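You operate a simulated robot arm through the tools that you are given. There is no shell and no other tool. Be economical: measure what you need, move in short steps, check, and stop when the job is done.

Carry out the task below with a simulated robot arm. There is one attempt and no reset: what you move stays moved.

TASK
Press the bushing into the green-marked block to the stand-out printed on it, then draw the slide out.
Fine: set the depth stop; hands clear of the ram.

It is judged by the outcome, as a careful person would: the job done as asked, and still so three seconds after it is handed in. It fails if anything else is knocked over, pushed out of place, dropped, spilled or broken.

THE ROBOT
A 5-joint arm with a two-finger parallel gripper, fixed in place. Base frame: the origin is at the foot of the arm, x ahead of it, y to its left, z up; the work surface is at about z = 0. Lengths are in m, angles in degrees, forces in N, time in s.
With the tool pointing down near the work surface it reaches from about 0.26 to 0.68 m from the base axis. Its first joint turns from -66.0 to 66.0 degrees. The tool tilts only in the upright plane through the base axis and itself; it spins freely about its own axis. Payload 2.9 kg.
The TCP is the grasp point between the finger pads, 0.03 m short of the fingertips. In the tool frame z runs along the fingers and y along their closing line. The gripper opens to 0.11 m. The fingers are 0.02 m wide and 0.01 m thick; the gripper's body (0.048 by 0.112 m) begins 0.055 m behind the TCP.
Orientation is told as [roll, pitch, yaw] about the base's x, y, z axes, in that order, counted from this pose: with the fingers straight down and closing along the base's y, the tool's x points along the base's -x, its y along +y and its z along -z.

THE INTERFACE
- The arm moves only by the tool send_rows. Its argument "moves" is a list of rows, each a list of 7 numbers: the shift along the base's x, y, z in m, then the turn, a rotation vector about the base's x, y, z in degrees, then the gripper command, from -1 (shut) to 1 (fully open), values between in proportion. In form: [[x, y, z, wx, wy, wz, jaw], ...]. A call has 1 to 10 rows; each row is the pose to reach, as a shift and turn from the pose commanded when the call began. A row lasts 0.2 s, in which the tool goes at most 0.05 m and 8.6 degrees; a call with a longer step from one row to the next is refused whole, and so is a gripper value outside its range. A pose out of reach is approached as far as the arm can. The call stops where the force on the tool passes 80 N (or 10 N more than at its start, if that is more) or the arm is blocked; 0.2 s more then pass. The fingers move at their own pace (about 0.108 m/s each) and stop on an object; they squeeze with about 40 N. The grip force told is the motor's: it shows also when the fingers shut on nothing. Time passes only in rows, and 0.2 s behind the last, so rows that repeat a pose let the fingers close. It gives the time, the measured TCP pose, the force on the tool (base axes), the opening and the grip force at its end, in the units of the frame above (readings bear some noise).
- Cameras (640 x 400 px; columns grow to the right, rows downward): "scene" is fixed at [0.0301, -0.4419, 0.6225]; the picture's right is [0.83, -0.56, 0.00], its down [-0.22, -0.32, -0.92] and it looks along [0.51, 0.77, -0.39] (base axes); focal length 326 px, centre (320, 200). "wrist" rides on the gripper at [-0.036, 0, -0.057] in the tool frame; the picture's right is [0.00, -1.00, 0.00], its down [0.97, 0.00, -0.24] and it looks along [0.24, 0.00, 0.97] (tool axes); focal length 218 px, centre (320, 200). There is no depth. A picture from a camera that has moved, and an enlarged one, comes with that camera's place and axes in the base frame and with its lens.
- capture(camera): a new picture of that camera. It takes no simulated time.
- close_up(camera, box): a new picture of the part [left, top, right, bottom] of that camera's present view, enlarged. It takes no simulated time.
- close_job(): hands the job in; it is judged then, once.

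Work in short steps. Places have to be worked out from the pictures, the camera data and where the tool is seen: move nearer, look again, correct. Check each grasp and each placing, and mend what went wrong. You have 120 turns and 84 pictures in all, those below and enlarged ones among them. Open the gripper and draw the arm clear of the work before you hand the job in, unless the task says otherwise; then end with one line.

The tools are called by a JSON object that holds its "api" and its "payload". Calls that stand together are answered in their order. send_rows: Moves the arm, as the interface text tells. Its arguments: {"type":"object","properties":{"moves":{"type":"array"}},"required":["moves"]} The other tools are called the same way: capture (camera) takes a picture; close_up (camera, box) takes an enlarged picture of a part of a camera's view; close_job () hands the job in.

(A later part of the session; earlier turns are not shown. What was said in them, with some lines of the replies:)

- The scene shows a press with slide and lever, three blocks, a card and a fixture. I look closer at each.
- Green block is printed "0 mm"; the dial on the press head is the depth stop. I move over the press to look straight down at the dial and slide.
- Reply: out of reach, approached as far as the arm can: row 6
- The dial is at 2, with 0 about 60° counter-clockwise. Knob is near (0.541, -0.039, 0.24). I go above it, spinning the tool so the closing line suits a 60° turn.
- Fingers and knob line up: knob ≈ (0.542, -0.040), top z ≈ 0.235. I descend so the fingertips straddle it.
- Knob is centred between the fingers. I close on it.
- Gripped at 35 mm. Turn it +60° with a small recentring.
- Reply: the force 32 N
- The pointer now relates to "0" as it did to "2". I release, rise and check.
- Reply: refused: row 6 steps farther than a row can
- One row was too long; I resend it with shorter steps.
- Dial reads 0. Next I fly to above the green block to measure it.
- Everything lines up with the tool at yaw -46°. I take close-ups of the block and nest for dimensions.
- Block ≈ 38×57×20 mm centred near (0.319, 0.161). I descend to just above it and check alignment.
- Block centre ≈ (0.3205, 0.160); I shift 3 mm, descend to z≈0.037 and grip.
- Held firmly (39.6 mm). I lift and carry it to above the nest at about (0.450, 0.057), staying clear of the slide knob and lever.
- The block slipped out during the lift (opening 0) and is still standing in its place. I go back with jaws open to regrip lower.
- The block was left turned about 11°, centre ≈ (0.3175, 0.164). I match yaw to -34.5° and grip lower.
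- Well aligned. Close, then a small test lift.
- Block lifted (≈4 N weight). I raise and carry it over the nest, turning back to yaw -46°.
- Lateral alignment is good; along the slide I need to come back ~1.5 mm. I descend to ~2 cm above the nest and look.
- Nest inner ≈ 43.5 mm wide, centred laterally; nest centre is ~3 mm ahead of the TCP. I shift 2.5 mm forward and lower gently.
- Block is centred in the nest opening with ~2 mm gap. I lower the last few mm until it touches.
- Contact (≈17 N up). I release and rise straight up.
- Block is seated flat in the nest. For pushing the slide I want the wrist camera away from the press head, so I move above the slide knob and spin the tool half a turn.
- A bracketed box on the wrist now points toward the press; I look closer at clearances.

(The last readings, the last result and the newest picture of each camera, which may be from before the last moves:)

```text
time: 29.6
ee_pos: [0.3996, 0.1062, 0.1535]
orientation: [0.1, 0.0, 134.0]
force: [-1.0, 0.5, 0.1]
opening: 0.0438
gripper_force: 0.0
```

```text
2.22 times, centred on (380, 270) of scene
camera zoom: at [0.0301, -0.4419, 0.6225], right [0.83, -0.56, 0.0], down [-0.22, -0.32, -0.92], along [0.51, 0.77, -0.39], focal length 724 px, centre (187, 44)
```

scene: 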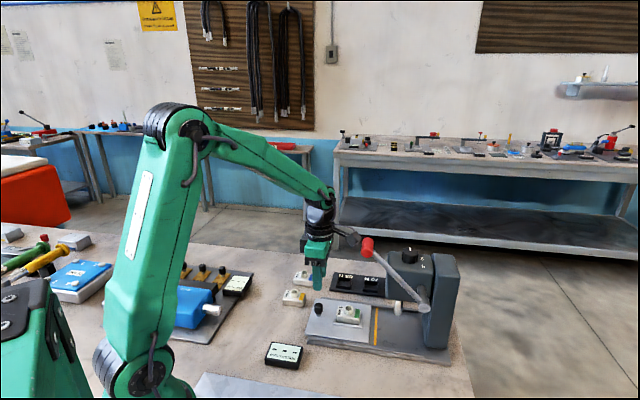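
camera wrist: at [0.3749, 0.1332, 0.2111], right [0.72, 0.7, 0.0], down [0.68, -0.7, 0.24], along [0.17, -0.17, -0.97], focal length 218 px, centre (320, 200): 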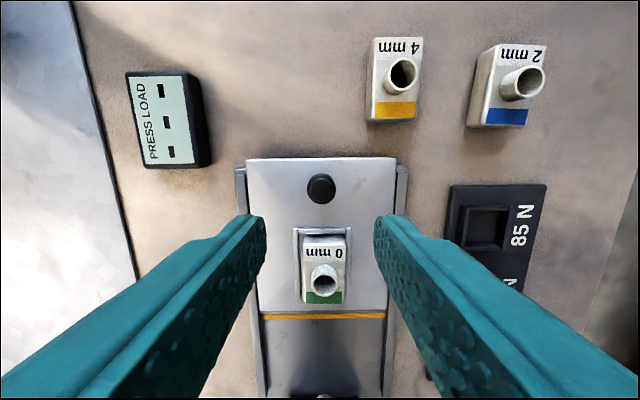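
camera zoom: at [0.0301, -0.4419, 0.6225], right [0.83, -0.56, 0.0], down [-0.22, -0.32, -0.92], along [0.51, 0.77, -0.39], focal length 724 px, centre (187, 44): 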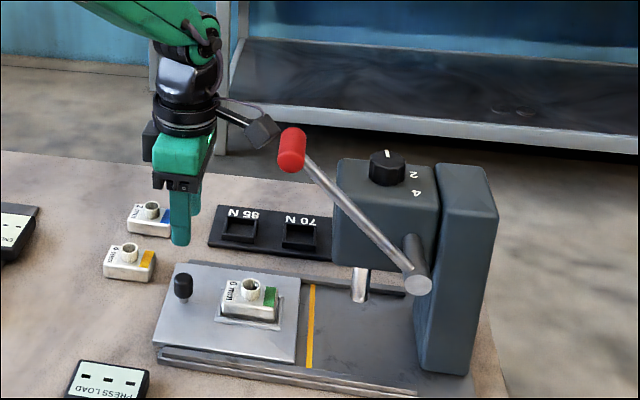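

The bracket would foul the head, so I'll use a different scheme: closing line along the slide, gripper wide open, pushing the knob with the front finger (keeps everything clear of ram and lever). Move back and spin 90° more.

{"api": "send_rows", "payload": {"moves": [[-0.02, 0.02, 0, 0, 0, 8.5, 0.2], [-0.04, 0.04, 0, 0, 0, 17, 0.6], [-0.055, 0.055, 0, 0, 0, 25.5, 1], [-0.065, 0.068, 0, 0, 0, 34, 1], [-0.065, 0.068, 0, 0, 0, 42.5, 1], [-0.065, 0.068, 0, 0, 0, 51, 1], [-0.065, 0.068, 0, 0, 0, 59.5, 1], [-0.065, 0.068, 0, 0, 0, 68, 1], [-0.065, 0.068, 0, 0, 0, 76.5, 1], [-0.065, 0.068, 0, 0, 0, 85, 1]]}}

{"api": "send_rows", "payload": {"moves": [[0, 0, -0.02, 0, 0, 6, 1], [0, 0, -0.04, 0, 0, 6, 1]]}}

{"api": "capture", "payload": {"camera": "wrist"}}

{"api": "close_up", "payload": {"camera": "scene", "box": [240, 200, 440, 360]}}

```text
time: 31.8
ee_pos: [0.2656, 0.265, 0.1525]
orientation: [0.0, 0.1, -142.5]
force: [0.0, 0.3, -0.9]
opening: 0.1097
gripper_force: 0.1
out of reach, approached as far as the arm can: row 8, 9, 10
```

```text
time: 32.4
ee_pos: [0.23, 0.2958, 0.1165]
orientation: [-0.1, 0.0, -135.5]
force: [0.8, -0.1, 0.7]
opening: 0.1102
gripper_force: 0.1
out of reach, approached as far as the arm can: row 1, 2
```

```text
39 pictures are left
camera wrist: at [0.2038, 0.2695, 0.1742], right [-0.7, 0.71, 0.0], down [0.69, 0.68, 0.24], along [0.17, 0.17, -0.97], focal length 218 px, centre (320, 200)
```

wrist: 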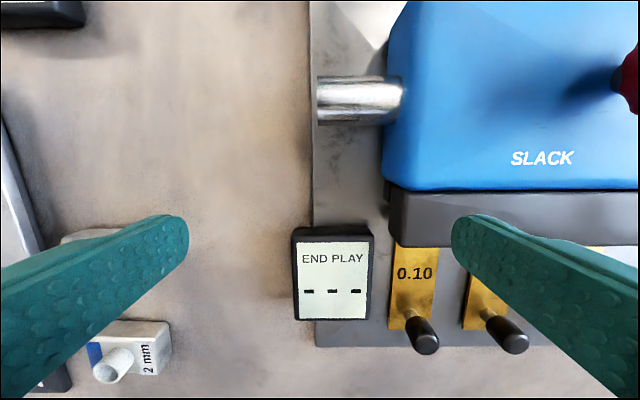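

```text
2.50 times, centred on (340, 280) of scene
camera zoom: at [0.0301, -0.4419, 0.6225], right [0.83, -0.56, 0.0], down [-0.22, -0.32, -0.92], along [0.51, 0.77, -0.39], focal length 815 px, centre (270, 0)
```

zoom: 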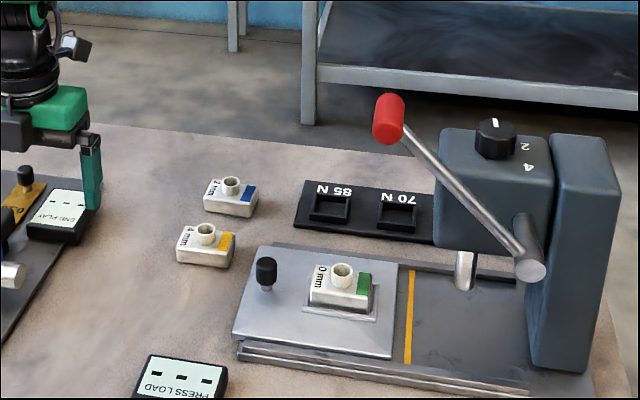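

The spin limit made the base swing; nothing was touched. I raise, move back and unwind to yaw 44°, which is equivalent.

{"api": "send_rows", "payload": {"moves": [[0, 0, 0.04, 0, 0, 0, 1], [0, 0, 0.08, 0, 0, -8, 1], [0.015, -0.018, 0.1, 0, 0, -16.5, 1], [0.035, -0.04, 0.1, 0, 0, -25, 1], [0.055, -0.065, 0.1, 0, 0, -33.5, 1], [0.075, -0.09, 0.1, 0, 0, -42, 1], [0.09, -0.108, 0.1, 0, 0, -50.5, 1], [0.104, -0.121, 0.1, 0, 0, -59, 1], [0.104, -0.121, 0.1, 0, 0, -67.5, 1], [0.104, -0.121, 0.1, 0, 0, -76, 1]]}}

{"api": "send_rows", "payload": {"moves": [[0, 0, 0, 0, 0, -8.5, 1], [0, 0, 0, 0, 0, -17, 1], [0, 0, 0, 0, 0, -25.5, 1], [0, 0, 0, 0, 0, -34, 1], [0, 0, 0, 0, 0, -42.5, 1], [0, 0, 0, 0, 0, -51, 1], [0, 0, 0, 0, 0, -59.5, 1], [0, 0, 0, 0, 0, -68, 1], [0, 0, 0, 0, 0, -76.5, 1], [0, 0, 0, 0, 0, -85, 1]]}}

```text
time: 34.6
ee_pos: [0.332, 0.1743, 0.2184]
orientation: [0.0, 0.0, 148.9]
force: [-1.3, -0.3, -0.4]
opening: 0.1098
gripper_force: 0.1
```

```text
time: 36.8
ee_pos: [0.3323, 0.1729, 0.2184]
orientation: [0.1, -0.1, 63.9]
force: [-1.4, 0.2, -0.1]
opening: 0.1099
gripper_force: 0.0
```

Finish the spin to 45° and lower to look.

{"api": "send_rows", "payload": {"moves": [[0, 0, -0.03, 0, 0, -8.5, 1], [0, 0, -0.06, 0, 0, -17, 1], [0, 0, -0.1, 0, 0, -19, 1]]}}

{"api": "capture", "payload": {"camera": "wrist"}}

{"api": "close_up", "payload": {"camera": "scene", "box": [240, 200, 440, 360]}}

```text
time: 37.6
ee_pos: [0.3318, 0.1741, 0.1165]
orientation: [0.0, -0.1, 44.9]
force: [-0.5, 0.5, -0.3]
opening: 0.1099
gripper_force: 0.0
```

```text
37 pictures are left
camera wrist: at [0.3573, 0.199, 0.1746], right [0.71, -0.71, 0.0], down [-0.69, -0.69, 0.24], along [-0.17, -0.17, -0.97], focal length 218 px, centre (320, 200)
```

wrist: 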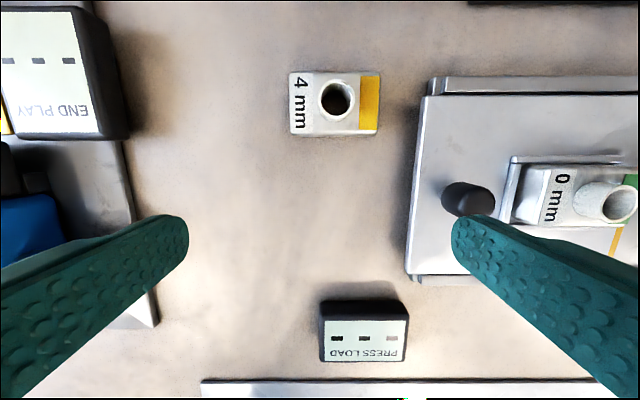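

```text
2.50 times, centred on (340, 280) of scene
camera zoom: at [0.0301, -0.4419, 0.6225], right [0.83, -0.56, 0.0], down [-0.22, -0.32, -0.92], along [0.51, 0.77, -0.39], focal length 815 px, centre (270, 0)
```

zoom: 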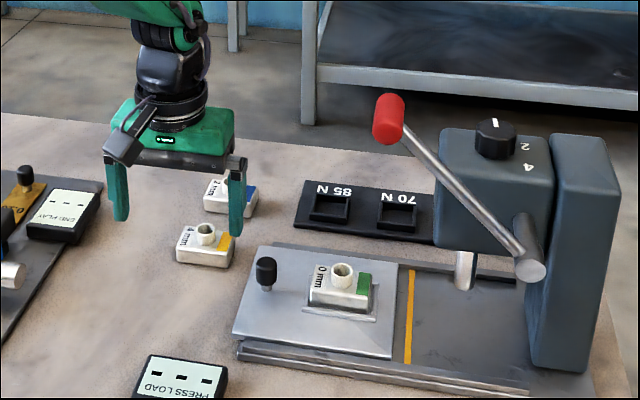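

Knob is ~9 mm ahead of the front finger's outer face and 6 mm to the side. I recenter, lower to knob height, and start pushing along the slide.

{"api": "send_rows", "payload": {"moves": [[0.003, 0.005, -0.03, 0, 0, 0, 1], [0.003, 0.005, -0.055, 0, 0, 0, 1], [0.013, -0.005, -0.055, 0, 0, 0, 1], [0.023, -0.015, -0.055, 0, 0, 0, 1]]}}

{"api": "capture", "payload": {"camera": "wrist"}}

{"api": "close_up", "payload": {"camera": "scene", "box": [260, 220, 460, 360]}}

```text
time: 38.6
ee_pos: [0.3545, 0.1573, 0.0616]
orientation: [0.0, 0.1, 45.0]
force: [-0.8, 1.8, -1.2]
opening: 0.1097
gripper_force: 0.1
```

```text
35 pictures are left
camera wrist: at [0.3795, 0.1832, 0.1189], right [0.71, -0.71, 0.0], down [-0.69, -0.69, 0.24], along [-0.17, -0.17, -0.97], focal length 218 px, centre (320, 200)
```

wrist: 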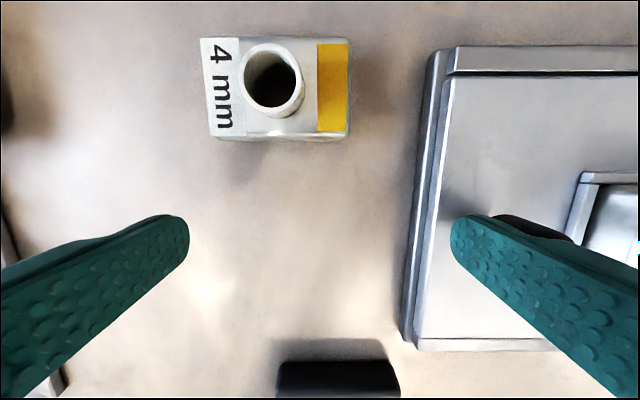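

```text
2.86 times, centred on (360, 290) of scene
camera zoom: at [0.0301, -0.4419, 0.6225], right [0.83, -0.56, 0.0], down [-0.22, -0.32, -0.92], along [0.51, 0.77, -0.39], focal length 931 px, centre (206, -57)
```

zoom: 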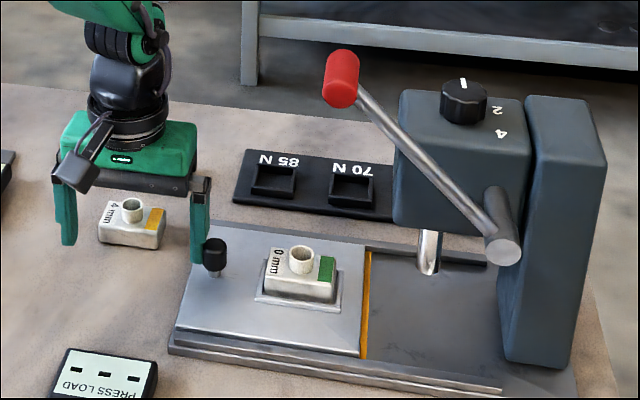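

The finger pushes the knob and the slide moves easily. Continue gently.

{"api": "send_rows", "payload": {"moves": [[0.009, -0.009, 0, 0, 0, 0, 1], [0.018, -0.018, 0, 0, 0, 0, 1], [0.027, -0.027, 0, 0, 0, 0, 1], [0.036, -0.036, 0, 0, 0, 0, 1], [0.045, -0.045, 0, 0, 0, 0, 1]]}}

{"api": "close_up", "payload": {"camera": "scene", "box": [280, 210, 460, 360]}}

```text
time: 39.8
ee_pos: [0.3987, 0.113, 0.0627]
orientation: [-0.1, 0.0, 45.0]
force: [-0.8, 0.5, 0.6]
opening: 0.1096
gripper_force: 0.1
```

```text
2.67 times, centred on (370, 285) of scene
camera zoom: at [0.0301, -0.4419, 0.6225], right [0.83, -0.56, 0.0], down [-0.22, -0.32, -0.92], along [0.51, 0.77, -0.39], focal length 869 px, centre (187, -27)
```

zoom: 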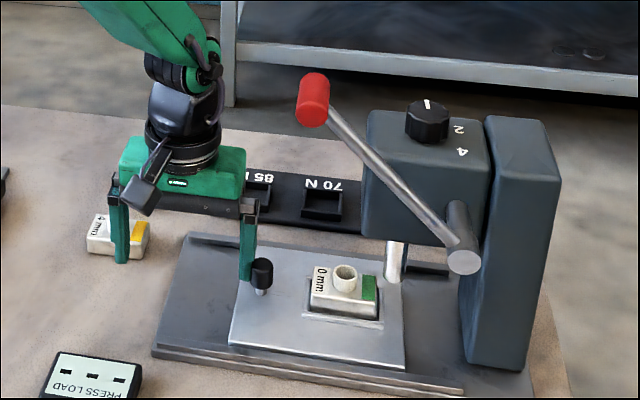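

About 26–30 mm remain to bring the bushing under the ram; I push on slowly to the stop.

{"api": "send_rows", "payload": {"moves": [[0.006, -0.006, 0, 0, 0, 0, 1], [0.012, -0.012, 0, 0, 0, 0, 1], [0.017, -0.017, 0, 0, 0, 0, 1], [0.02, -0.02, 0, 0, 0, 0, 1], [0.022, -0.022, 0, 0, 0, 0, 1]]}}

{"api": "close_up", "payload": {"camera": "scene", "box": [320, 220, 470, 350]}}

```text
time: 41.0
ee_pos: [0.4209, 0.0899, 0.0628]
orientation: [0.0, 0.0, 45.1]
force: [-2.3, 0.3, -0.3]
opening: 0.1094
gripper_force: 0.0
```

```text
3.08 times, centred on (395, 285) of scene
camera zoom: at [0.0301, -0.4419, 0.6225], right [0.83, -0.56, 0.0], down [-0.22, -0.32, -0.92], along [0.51, 0.77, -0.39], focal length 1003 px, centre (89, -62)
```

zoom: 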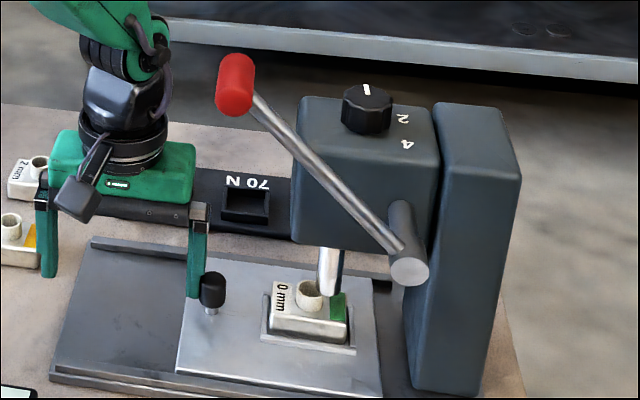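

Close; ~1 cm more. Push on in small steps until the stop resists.

{"api": "send_rows", "payload": {"moves": [[0.003, -0.003, 0, 0, 0, 0, 1], [0.006, -0.006, 0, 0, 0, 0, 1], [0.009, -0.009, 0, 0, 0, 0, 1], [0.011, -0.011, 0, 0, 0, 0, 1]]}}

{"api": "close_up", "payload": {"camera": "scene", "box": [350, 220, 450, 320]}}

```text
time: 42.0
ee_pos: [0.4317, 0.0795, 0.063]
orientation: [0.0, 0.1, 45.1]
force: [-8.9, 9.5, 5.6]
opening: 0.1035
gripper_force: 0.0
```

```text
4.00 times, centred on (400, 270) of scene
camera zoom: at [0.03, -0.4419, 0.6225], right [0.83, -0.56, 0.0], down [-0.22, -0.32, -0.92], along [0.51, 0.77, -0.39], focal length 1304 px, centre (0, -80)
```

zoom: 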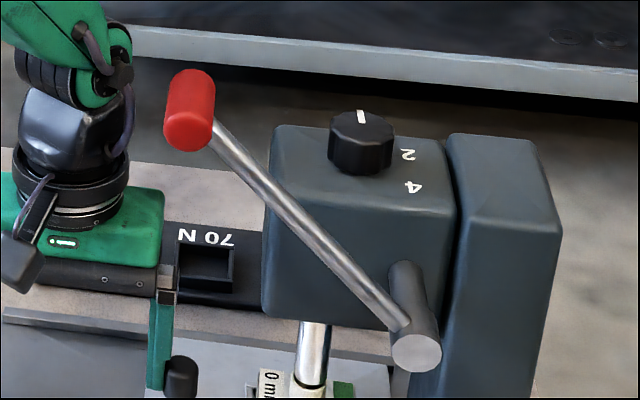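

Resistance met and the ram is over the bushing. Look closer.

{"api": "close_up", "payload": {"camera": "scene", "box": [390, 280, 460, 340]}}

```text
6.67 times, centred on (425, 310) of scene
camera zoom: at [0.03, -0.4419, 0.6225], right [0.83, -0.56, 0.0], down [-0.22, -0.32, -0.92], along [0.51, 0.77, -0.39], focal length 2173 px, centre (-380, -533)
```

zoom: 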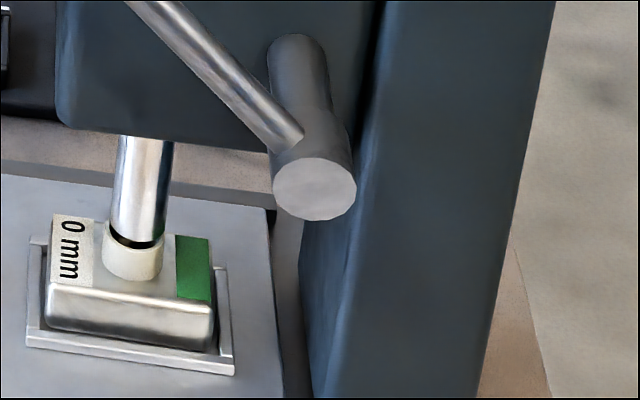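

Nearly centred; I push 4 mm more to confirm it's hard against the stop.

{"api": "send_rows", "payload": {"moves": [[0.0015, -0.0015, 0, 0, 0, 0, 1], [0.003, -0.003, 0, 0, 0, 0, 1], [0.003, -0.003, 0, 0, 0, 0, 1]]}}

{"api": "close_up", "payload": {"camera": "scene", "box": [390, 280, 460, 340]}}

```text
time: 42.8
ee_pos: [0.4359, 0.0762, 0.0636]
orientation: [0.1, 0.1, 45.2]
force: [-18.5, 23.8, 8.3]
opening: 0.0951
gripper_force: 0.1
```

```text
6.67 times, centred on (425, 310) of scene
camera zoom: at [0.03, -0.4419, 0.6225], right [0.83, -0.56, 0.0], down [-0.22, -0.32, -0.92], along [0.51, 0.77, -0.39], focal length 2173 px, centre (-380, -533)
```

zoom: 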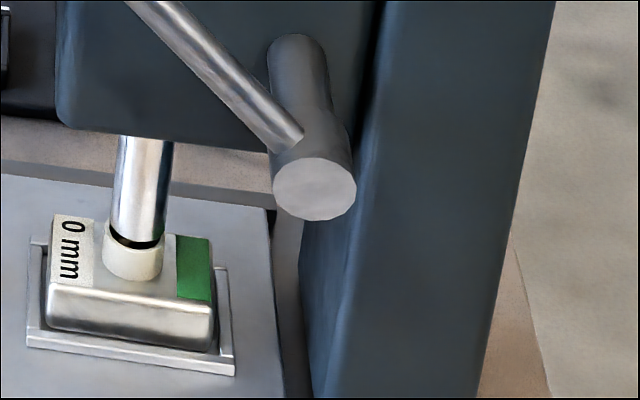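

Slide is hard against its stop with the bushing under the ram. I back off, close the fingers, rise and go above the lever handle (≈ (0.413, -0.034), top ≈ 0.30).

{"api": "send_rows", "payload": {"moves": [[-0.012, 0.012, 0, 0, 0, 0, 1], [-0.03, 0.03, 0, 0, 0, 0, 1], [-0.04, 0.04, 0.03, 0, 0, 0, 0.5], [-0.04, 0.04, 0.08, 0, 0, 0, 0], [-0.04, 0.04, 0.13, 0, 0, 0, -0.5], [-0.04, 0.04, 0.18, 0, 0, 0, -1], [-0.04, 0.04, 0.23, 0, 0, 0, -1], [-0.04, 0.04, 0.28, 0, 0, 0, -1], [-0.04, 0.04, 0.33, 0, 0, 0, -1]]}}

{"api": "send_rows", "payload": {"moves": [[0.003, -0.03, 0, 0, 0, 0, -1], [0.007, -0.07, 0, 0, 0, 0, -1], [0.012, -0.11, 0, 0, 0, 0, -1], [0.017, -0.15, 0, 0, 0, 0, -1]]}}

{"api": "capture", "payload": {"camera": "wrist"}}

{"api": "close_up", "payload": {"camera": "scene", "box": [300, 130, 480, 350]}}

```text
time: 44.8
ee_pos: [0.3948, 0.1165, 0.3953]
orientation: [0.0, 0.0, 44.9]
force: [-0.1, 0.3, 0.4]
opening: 0.0
gripper_force: 37.5
```

```text
time: 45.8
ee_pos: [0.4132, -0.0334, 0.3949]
orientation: [0.0, 0.0, 45.1]
force: [0.0, -0.4, 0.2]
opening: 0.0
gripper_force: 37.5
```

```text
28 pictures are left
camera wrist: at [0.4384, -0.0076, 0.4522], right [0.71, -0.71, 0.0], down [-0.69, -0.69, 0.24], along [-0.17, -0.17, -0.97], focal length 218 px, centre (320, 200)
```

wrist: 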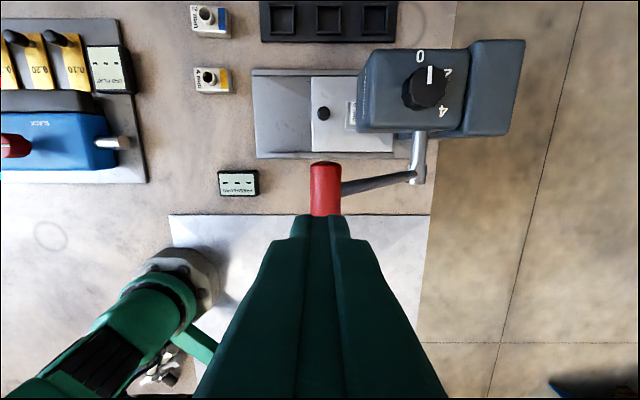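

```text
1.82 times, centred on (390, 240) of scene
camera zoom: at [0.0301, -0.4419, 0.6225], right [0.83, -0.56, 0.0], down [-0.22, -0.32, -0.92], along [0.51, 0.77, -0.39], focal length 592 px, centre (193, 127)
```

zoom: 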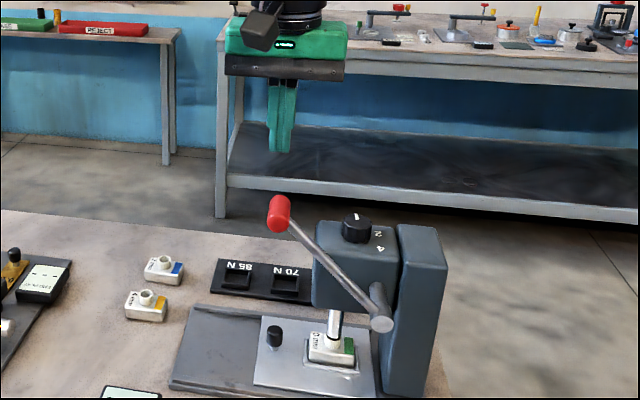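

Handle centre ≈ (0.419, -0.030, 0.285). I come down until the closed fingertips rest on top of it.

{"api": "send_rows", "payload": {"moves": [[0.006, 0.003, -0.03, 0, 0, 0, -1], [0.006, 0.003, -0.05, 0, 0, 0, -1], [0.006, 0.003, -0.06, 0, 0, 0, -1], [0.006, 0.003, -0.066, 0, 0, 0, -1]]}}

{"api": "close_up", "payload": {"camera": "scene", "box": [320, 190, 450, 320]}}

{"api": "close_up", "payload": {"camera": "wrist", "box": [240, 120, 440, 260]}}

```text
time: 46.8
ee_pos: [0.42, -0.0295, 0.3267]
orientation: [0.0, 0.0, 45.0]
force: [-0.2, 0.6, 1.7]
opening: 0.0
gripper_force: 37.7
```

```text
3.08 times, centred on (385, 255) of scene
camera zoom: at [0.0301, -0.4419, 0.6225], right [0.83, -0.56, 0.0], down [-0.22, -0.32, -0.92], along [0.51, 0.77, -0.39], focal length 1003 px, centre (120, 31)
```

zoom: 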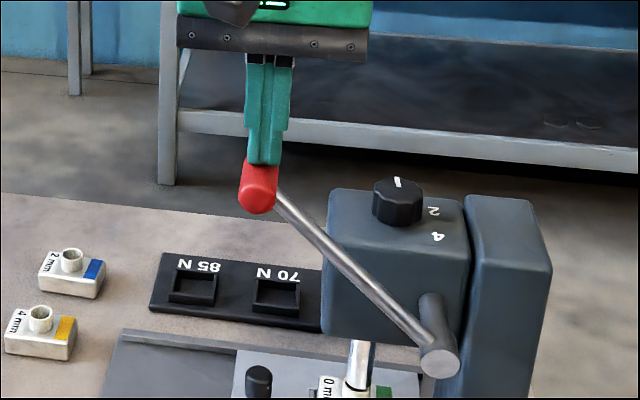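

```text
2.86 times, centred on (340, 190) of wrist
camera zoom: at [0.4442, -0.0046, 0.385], right [0.71, -0.71, 0.0], down [-0.69, -0.69, 0.24], along [-0.17, -0.17, -0.97], focal length 624 px, centre (263, 229)
```

zoom: 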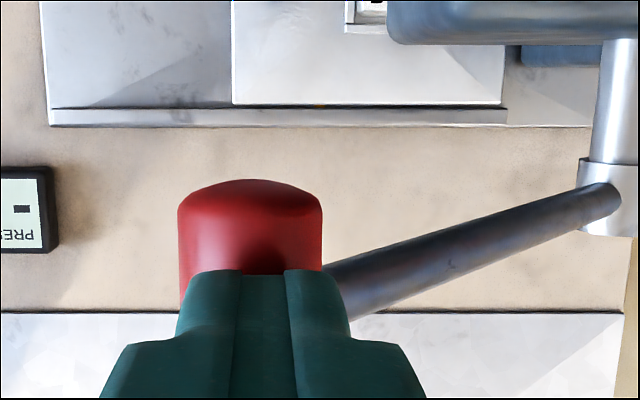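

Fingertips rest on the handle. I press it down along its arc, first ~25°.

{"api": "send_rows", "payload": {"moves": [[-0.0069, 0.0069, -0.0113, 0, 0, 0, -1], [-0.0129, 0.0129, -0.0234, 0, 0, 0, -1], [-0.0182, 0.0182, -0.0362, 0, 0, 0, -1], [-0.0228, 0.0228, -0.0496, 0, 0, 0, -1]]}}

{"api": "close_up", "payload": {"camera": "scene", "box": [320, 190, 470, 340]}}

```text
time: 47.8
ee_pos: [0.3975, -0.0084, 0.2759]
orientation: [-0.1, 0.0, 45.0]
force: [-1.5, 3.3, 5.7]
opening: 0.0001
gripper_force: 37.7
```

```text
2.67 times, centred on (395, 265) of scene
camera zoom: at [0.03, -0.4419, 0.6225], right [0.83, -0.56, 0.0], down [-0.22, -0.32, -0.92], along [0.51, 0.77, -0.39], focal length 869 px, centre (120, 27)
```

zoom: 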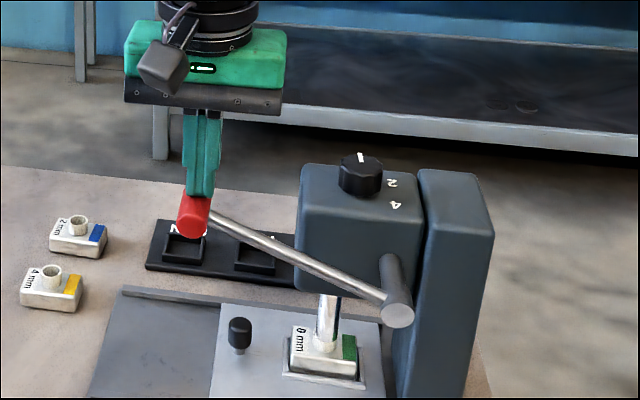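

Lever follows with little force. Continue down the arc.

{"api": "send_rows", "payload": {"moves": [[-0.0037, 0.0037, -0.0139, 0, 0, 0, -1], [-0.0064, 0.0064, -0.0282, 0, 0, 0, -1], [-0.0083, 0.0083, -0.0427, 0, 0, 0, -1], [-0.0094, 0.0094, -0.0575, 0, 0, 0, -1]]}}

{"api": "close_up", "payload": {"camera": "scene", "box": [320, 190, 470, 340]}}

```text
time: 48.8
ee_pos: [0.3874, 0.0031, 0.221]
orientation: [0.1, -0.1, 45.0]
force: [-2.8, 2.2, 6.7]
opening: 0.0
gripper_force: 37.7
```

```text
2.67 times, centred on (395, 265) of scene
camera zoom: at [0.03, -0.4419, 0.6225], right [0.83, -0.56, 0.0], down [-0.22, -0.32, -0.92], along [0.51, 0.77, -0.39], focal length 869 px, centre (120, 27)
```

zoom: 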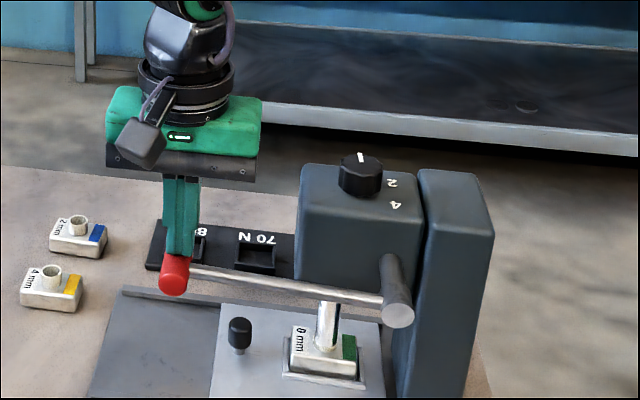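

Lever about horizontal, still light. Continue down.

{"api": "send_rows", "payload": {"moves": [[0, 0, -0.0148, 0, 0, 0, -1], [0.0008, -0.0008, -0.0296, 0, 0, 0, -1], [0.0025, -0.0025, -0.0442, 0, 0, 0, -1]]}}

{"api": "close_up", "payload": {"camera": "scene", "box": [320, 200, 470, 350]}}

```text
time: 49.6
ee_pos: [0.3886, -0.0009, 0.1757]
orientation: [0.1, 0.0, 45.1]
force: [-1.0, 2.5, 6.6]
opening: 0.0
gripper_force: 37.8
```

```text
2.67 times, centred on (395, 275) of scene
camera zoom: at [0.03, -0.4419, 0.6225], right [0.83, -0.56, 0.0], down [-0.22, -0.32, -0.92], along [0.51, 0.77, -0.39], focal length 869 px, centre (120, 0)
```

zoom: 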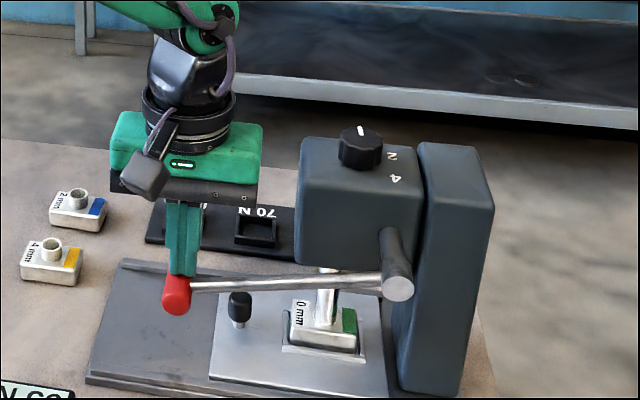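

Keep going; watching for the force rise when the ram bites.

{"api": "send_rows", "payload": {"moves": [[0.0024, -0.0024, -0.0144, 0, 0, 0, -1], [0.0054, -0.0054, -0.0284, 0, 0, 0, -1], [0.009, -0.009, -0.0419, 0, 0, 0, -1]]}}

{"api": "close_up", "payload": {"camera": "scene", "box": [330, 220, 470, 350]}}

```text
time: 50.1
ee_pos: [0.3914, -0.002, 0.1678]
orientation: [0.0, -0.1, 45.2]
force: [-7.1, 3.1, 14.1]
opening: 0.0
gripper_force: 37.8
stopped in row 2: the force on the tool passed its limit (the readings are from after the stop); the commanded pose is now the measured one
```

```text
3.08 times, centred on (400, 285) of scene
camera zoom: at [0.03, -0.4419, 0.6225], right [0.83, -0.56, 0.0], down [-0.22, -0.32, -0.92], along [0.51, 0.77, -0.39], focal length 1003 px, centre (74, -62)
```

zoom: 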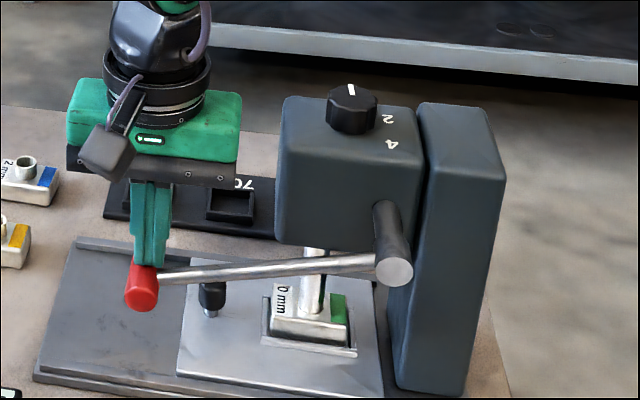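

Force rose past 80 N. Look closely at the bushing.

{"api": "close_up", "payload": {"camera": "scene", "box": [385, 285, 445, 335]}}

```text
8.00 times, centred on (415, 310) of scene
camera zoom: at [0.03, -0.4419, 0.6225], right [0.83, -0.56, 0.0], down [-0.22, -0.32, -0.92], along [0.51, 0.77, -0.39], focal length 2607 px, centre (-440, -680)
```

zoom: 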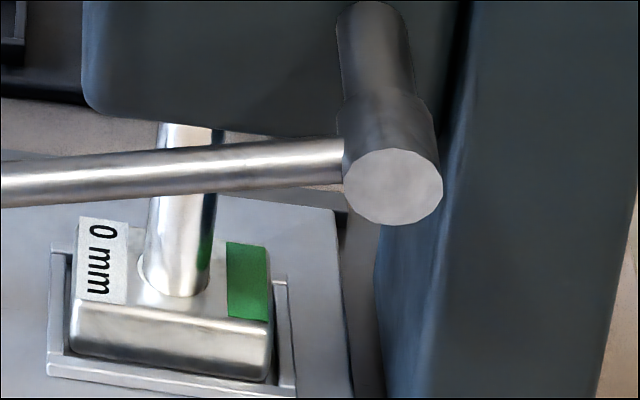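

The bushing looks flush under the ram. One gentle confirming press.

{"api": "send_rows", "payload": {"moves": [[0, 0, -0.003, 0, 0, 0, -1], [0, 0, -0.006, 0, 0, 0, -1], [0, 0, -0.006, 0, 0, 0, -1]]}}

```text
time: 50.6
ee_pos: [0.391, -0.0018, 0.1671]
orientation: [-0.1, -0.1, 45.2]
force: [-6.4, 2.4, 12.5]
opening: 0.0
gripper_force: 37.9
stopped in row 2: the force on the tool passed its limit (the readings are from after the stop); the commanded pose is now the measured one
```

Hard stop confirmed. I rise slowly along the arc and see whether the lever follows by its spring.

{"api": "send_rows", "payload": {"moves": [[-0.002, 0.002, 0.013, 0, 0, 0, -1], [-0.003, 0.003, 0.028, 0, 0, 0, -1], [-0.003, 0.003, 0.043, 0, 0, 0, -1], [-0.002, 0.002, 0.058, 0, 0, 0, -1]]}}

{"api": "close_up", "payload": {"camera": "scene", "box": [330, 200, 470, 340]}}

```text
time: 51.6
ee_pos: [0.3897, 0.002, 0.2245]
orientation: [-0.3, -0.1, 45.2]
force: [0.2, 0.3, 0.4]
opening: 0.0
gripper_force: 37.7
```

```text
2.86 times, centred on (400, 270) of scene
camera zoom: at [0.0301, -0.4419, 0.6225], right [0.83, -0.56, 0.0], down [-0.22, -0.32, -0.92], along [0.51, 0.77, -0.39], focal length 931 px, centre (91, 0)
```

zoom: 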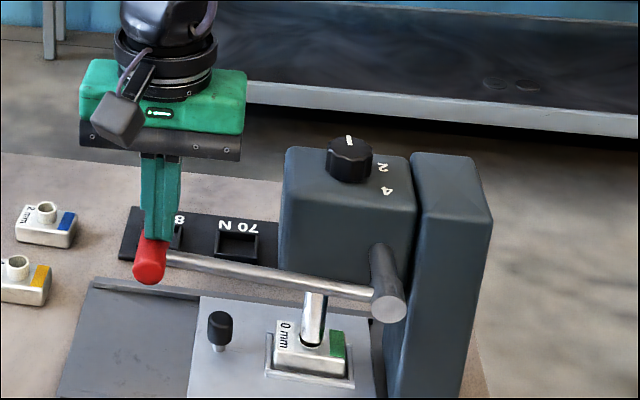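

The lever follows upward. I let it rise fully.

{"api": "send_rows", "payload": {"moves": [[0.001, -0.001, 0.013, 0, 0, 0, -1], [0.003, -0.003, 0.027, 0, 0, 0, -1], [0.006, -0.006, 0.041, 0, 0, 0, -1], [0.011, -0.011, 0.055, 0, 0, 0, -1], [0.016, -0.016, 0.067, 0, 0, 0, -1], [0.022, -0.022, 0.079, 0, 0, 0, -1], [0.03, -0.03, 0.095, 0, 0, 0, -1], [0.03, -0.03, 0.13, 0, 0, 0, -1], [0.03, -0.03, 0.17, 0, 0, 0, -1]]}}

{"api": "close_up", "payload": {"camera": "scene", "box": [320, 190, 470, 340]}}

{"api": "close_up", "payload": {"camera": "scene", "box": [385, 285, 445, 335]}}

```text
time: 53.6
ee_pos: [0.4188, -0.028, 0.3943]
orientation: [0.0, 0.0, 45.3]
force: [-0.2, 0.7, -0.7]
opening: 0.0
gripper_force: 37.3
```

```text
2.67 times, centred on (395, 265) of scene
camera zoom: at [0.0301, -0.4419, 0.6225], right [0.83, -0.56, 0.0], down [-0.22, -0.32, -0.92], along [0.51, 0.77, -0.39], focal length 869 px, centre (120, 27)
```

zoom: 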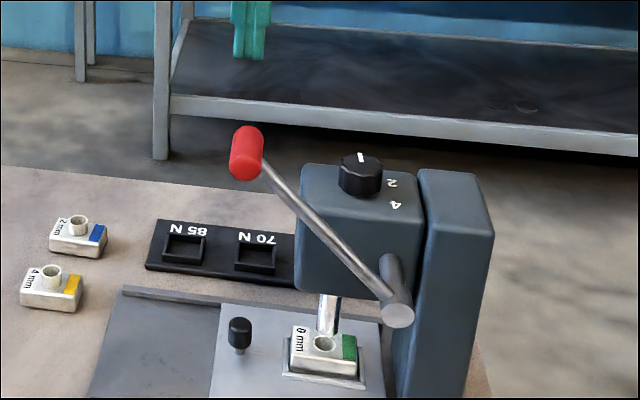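

```text
8.00 times, centred on (415, 310) of scene
camera zoom: at [0.0301, -0.4419, 0.6225], right [0.83, -0.56, 0.0], down [-0.22, -0.32, -0.92], along [0.51, 0.77, -0.39], focal length 2607 px, centre (-440, -680)
```

zoom: 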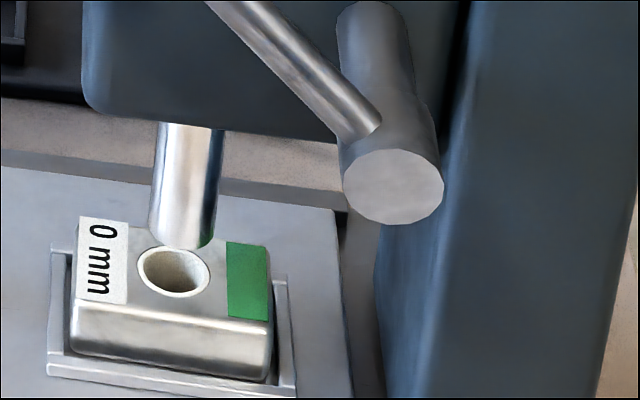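

Bushing is flush (0 mm), lever back up. Now to the slide knob: I go round behind it, come down with jaws open, to hook the front finger ahead of the knob.

{"api": "send_rows", "payload": {"moves": [[-0.002, 0.04, 0, 0, 0, 0, -1], [-0.004, 0.085, 0, 0, 0, 0, -1], [-0.007, 0.128, 0, 0, 0, 0, 0], [-0.007, 0.128, -0.045, 0, 0, 0, 1], [-0.007, 0.128, -0.09, 0, 0, 0, 1], [-0.007, 0.128, -0.135, 0, 0, 0, 1], [-0.007, 0.128, -0.18, 0, 0, 0, 1], [-0.007, 0.128, -0.225, 0, 0, 0, 1], [-0.007, 0.128, -0.26, 0, 0, 0, 1], [-0.007, 0.128, -0.275, 0, 0, 0, 1]]}}

{"api": "send_rows", "payload": {"moves": [[0.013, -0.013, 0, 0, 0, 0, 1], [0.028, -0.028, 0, 0, 0, 0, 1], [0.043, -0.043, 0, 0, 0, 0, 1]]}}

{"api": "capture", "payload": {"camera": "wrist"}}

{"api": "close_up", "payload": {"camera": "scene", "box": [310, 190, 470, 350]}}

```text
time: 55.9
ee_pos: [0.4122, 0.0964, 0.12]
orientation: [-0.1, -0.1, 45.2]
force: [-0.1, 0.4, -0.2]
opening: 0.11
gripper_force: 0.1
```

```text
time: 56.6
ee_pos: [0.4551, 0.054, 0.1207]
orientation: [-0.1, -0.2, 45.1]
force: [0.2, -0.3, -0.1]
opening: 0.11
gripper_force: 0.1
```

```text
16 pictures are left
camera wrist: at [0.4808, 0.0793, 0.178], right [0.71, -0.7, 0.0], down [-0.68, -0.69, 0.24], along [-0.17, -0.17, -0.97], focal length 218 px, centre (320, 200)
```

wrist: 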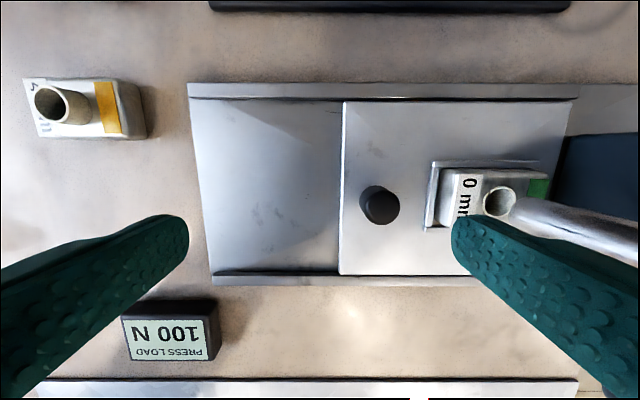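

```text
2.50 times, centred on (390, 270) of scene
camera zoom: at [0.0301, -0.4419, 0.6225], right [0.83, -0.56, 0.0], down [-0.22, -0.32, -0.92], along [0.51, 0.77, -0.39], focal length 815 px, centre (145, 25)
```

zoom: 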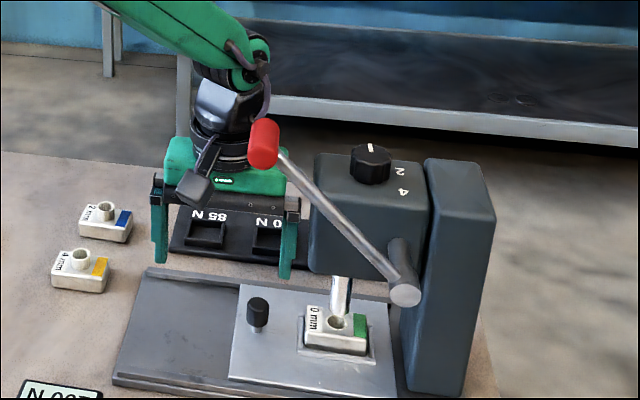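

The meter logged the press; knob is 33 mm ahead of the TCP, so the front finger (55 mm) drops between knob and nest with room on both sides. I shift 4 mm sideways and lower.

{"api": "send_rows", "payload": {"moves": [[0.003, 0.003, -0.02, 0, 0, 0, 1], [0.003, 0.003, -0.04, 0, 0, 0, 1], [0.003, 0.003, -0.057, 0, 0, 0, 1]]}}

{"api": "capture", "payload": {"camera": "wrist"}}

{"api": "close_up", "payload": {"camera": "scene", "box": [310, 190, 470, 350]}}

```text
time: 57.5
ee_pos: [0.4578, 0.0574, 0.0617]
orientation: [-0.1, -0.1, 45.2]
force: [0.8, -0.2, -0.1]
opening: 0.1098
gripper_force: 0.1
```

```text
14 pictures are left
camera wrist: at [0.4828, 0.0832, 0.1197], right [0.71, -0.71, 0.0], down [-0.69, -0.69, 0.24], along [-0.17, -0.17, -0.97], focal length 218 px, centre (320, 200)
```

wrist: 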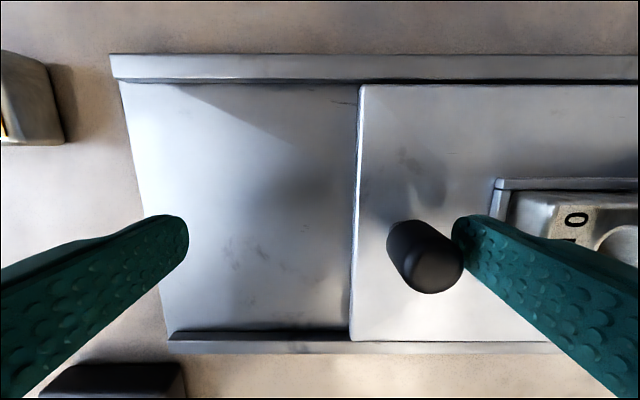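

```text
2.50 times, centred on (390, 270) of scene
camera zoom: at [0.0301, -0.4419, 0.6225], right [0.83, -0.56, 0.0], down [-0.22, -0.32, -0.92], along [0.51, 0.77, -0.39], focal length 815 px, centre (145, 25)
```

zoom: 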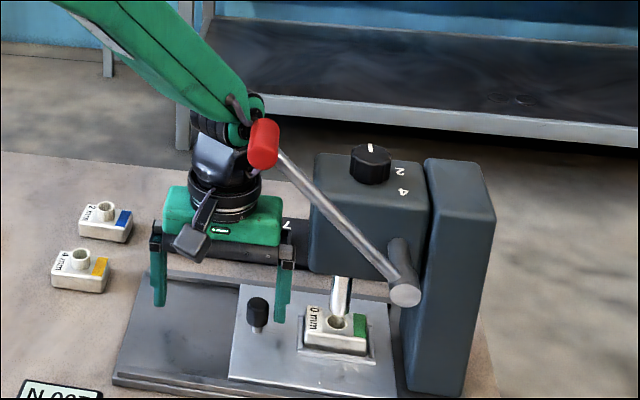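

Front finger is in front of the knob. I draw the slide out.

{"api": "send_rows", "payload": {"moves": [[-0.006, 0.006, 0, 0, 0, 0, 1], [-0.014, 0.014, 0, 0, 0, 0, 1], [-0.023, 0.023, 0, 0, 0, 0, 1], [-0.032, 0.032, 0, 0, 0, 0, 1], [-0.041, 0.041, 0, 0, 0, 0, 1], [-0.05, 0.05, 0, 0, 0, 0, 1], [-0.059, 0.059, 0, 0, 0, 0, 1], [-0.066, 0.066, 0, 0, 0, 0, 1], [-0.072, 0.072, 0, 0, 0, 0, 1]]}}

{"api": "close_up", "payload": {"camera": "scene", "box": [270, 200, 450, 350]}}

```text
time: 59.5
ee_pos: [0.387, 0.1292, 0.0624]
orientation: [-0.1, -0.1, 45.1]
force: [1.4, -1.5, 0.5]
opening: 0.1099
gripper_force: 0.1
```

```text
2.67 times, centred on (360, 275) of scene
camera zoom: at [0.0301, -0.4419, 0.6225], right [0.83, -0.56, 0.0], down [-0.22, -0.32, -0.92], along [0.51, 0.77, -0.39], focal length 869 px, centre (213, 0)
```

zoom: 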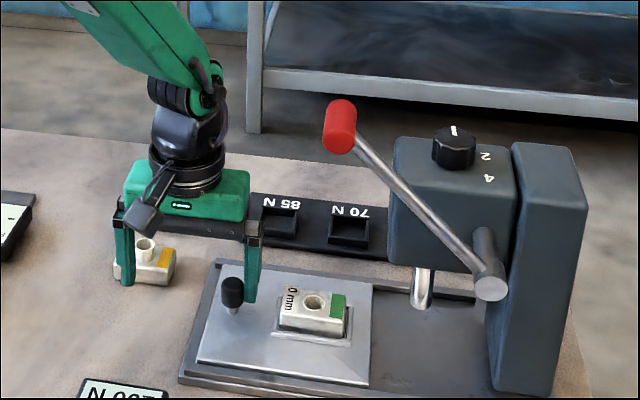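

Continue the last ~25 mm out.

{"api": "send_rows", "payload": {"moves": [[-0.006, 0.006, 0, 0, 0, 0, 1], [-0.012, 0.012, 0, 0, 0, 0, 1], [-0.017, 0.017, 0, 0, 0, 0, 1], [-0.019, 0.019, 0, 0, 0, 0, 1]]}}

{"api": "close_up", "payload": {"camera": "scene", "box": [270, 200, 450, 350]}}

{"api": "capture", "payload": {"camera": "wrist"}}

```text
time: 60.5
ee_pos: [0.3686, 0.1463, 0.0629]
orientation: [-0.1, -0.1, 44.8]
force: [19.7, -30.0, -2.4]
opening: 0.1101
gripper_force: 0.6
```

```text
2.67 times, centred on (360, 275) of scene
camera zoom: at [0.0301, -0.4419, 0.6225], right [0.83, -0.56, 0.0], down [-0.22, -0.32, -0.92], along [0.51, 0.77, -0.39], focal length 869 px, centre (213, 0)
```

zoom: 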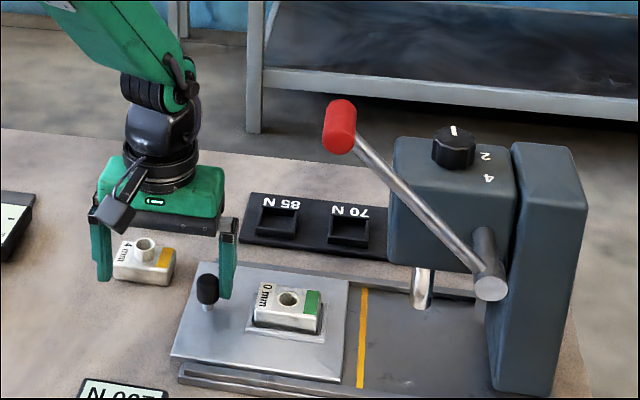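

```text
10 pictures are left
camera wrist: at [0.3946, 0.1721, 0.1205], right [0.7, -0.71, 0.0], down [-0.69, -0.68, 0.24], along [-0.17, -0.17, -0.97], focal length 218 px, centre (320, 200)
```

wrist: 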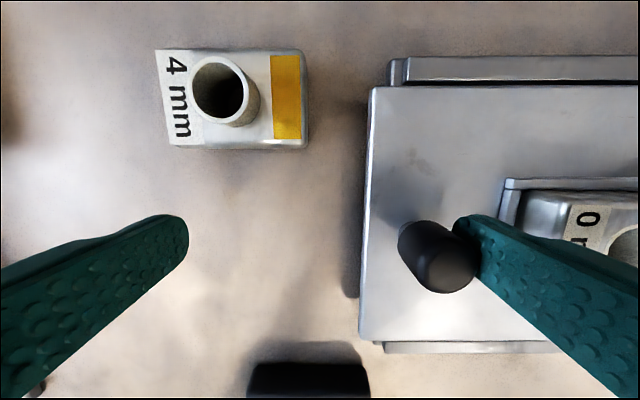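

The slide is fully out against its end stop (yellow line showing). I ease off and lift clear.

{"api": "send_rows", "payload": {"moves": [[0.004, -0.004, 0, 0, 0, 0, 1], [0.005, -0.005, 0, 0, 0, 0, 1], [0.005, -0.005, 0.03, 0, 0, 0, 1], [0.005, -0.005, 0.07, 0, 0, 0, 1], [0.0, 0.0, 0.115, 0, 0, 0, 1], [-0.01, 0.01, 0.16, 0, 0, 0, 1], [-0.03, 0.02, 0.2, 0, 0, 0, 1], [-0.05, 0.03, 0.235, 0, 0, 0, 1]]}}

{"api": "close_up", "payload": {"camera": "scene", "box": [330, 270, 420, 345]}}

{"api": "capture", "payload": {"camera": "scene"}}

```text
time: 62.2
ee_pos: [0.318, 0.178, 0.2991]
orientation: [0.1, -0.1, 45.1]
force: [0.0, -0.2, 0.3]
opening: 0.1101
gripper_force: 0.0
```

```text
5.33 times, centred on (375, 308) of scene
camera zoom: at [0.0301, -0.4419, 0.6225], right [0.83, -0.56, 0.0], down [-0.22, -0.32, -0.92], along [0.51, 0.77, -0.39], focal length 1738 px, centre (27, -373)
```

zoom: 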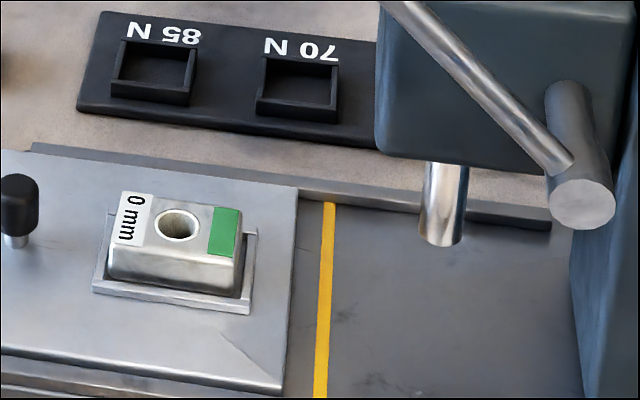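

```text
8 pictures are left
```

scene: 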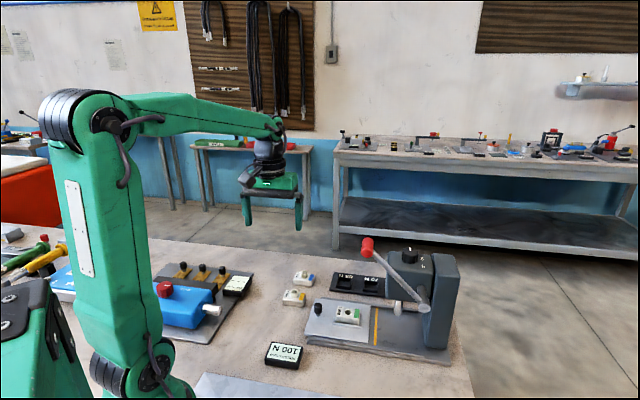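

The bushing is flush (0 mm), the slide is out, the lever is up, the other items are in place, and the arm is clear with the gripper open. I hand the job in.

{"api": "close_job", "payload": {}}

```text
The job is handed in.
```

I set the depth stop to 0, pressed the bushing flush (0 mm stand-out) into the green-marked block, and drew the slide fully out; the press-load meter read 100 N.
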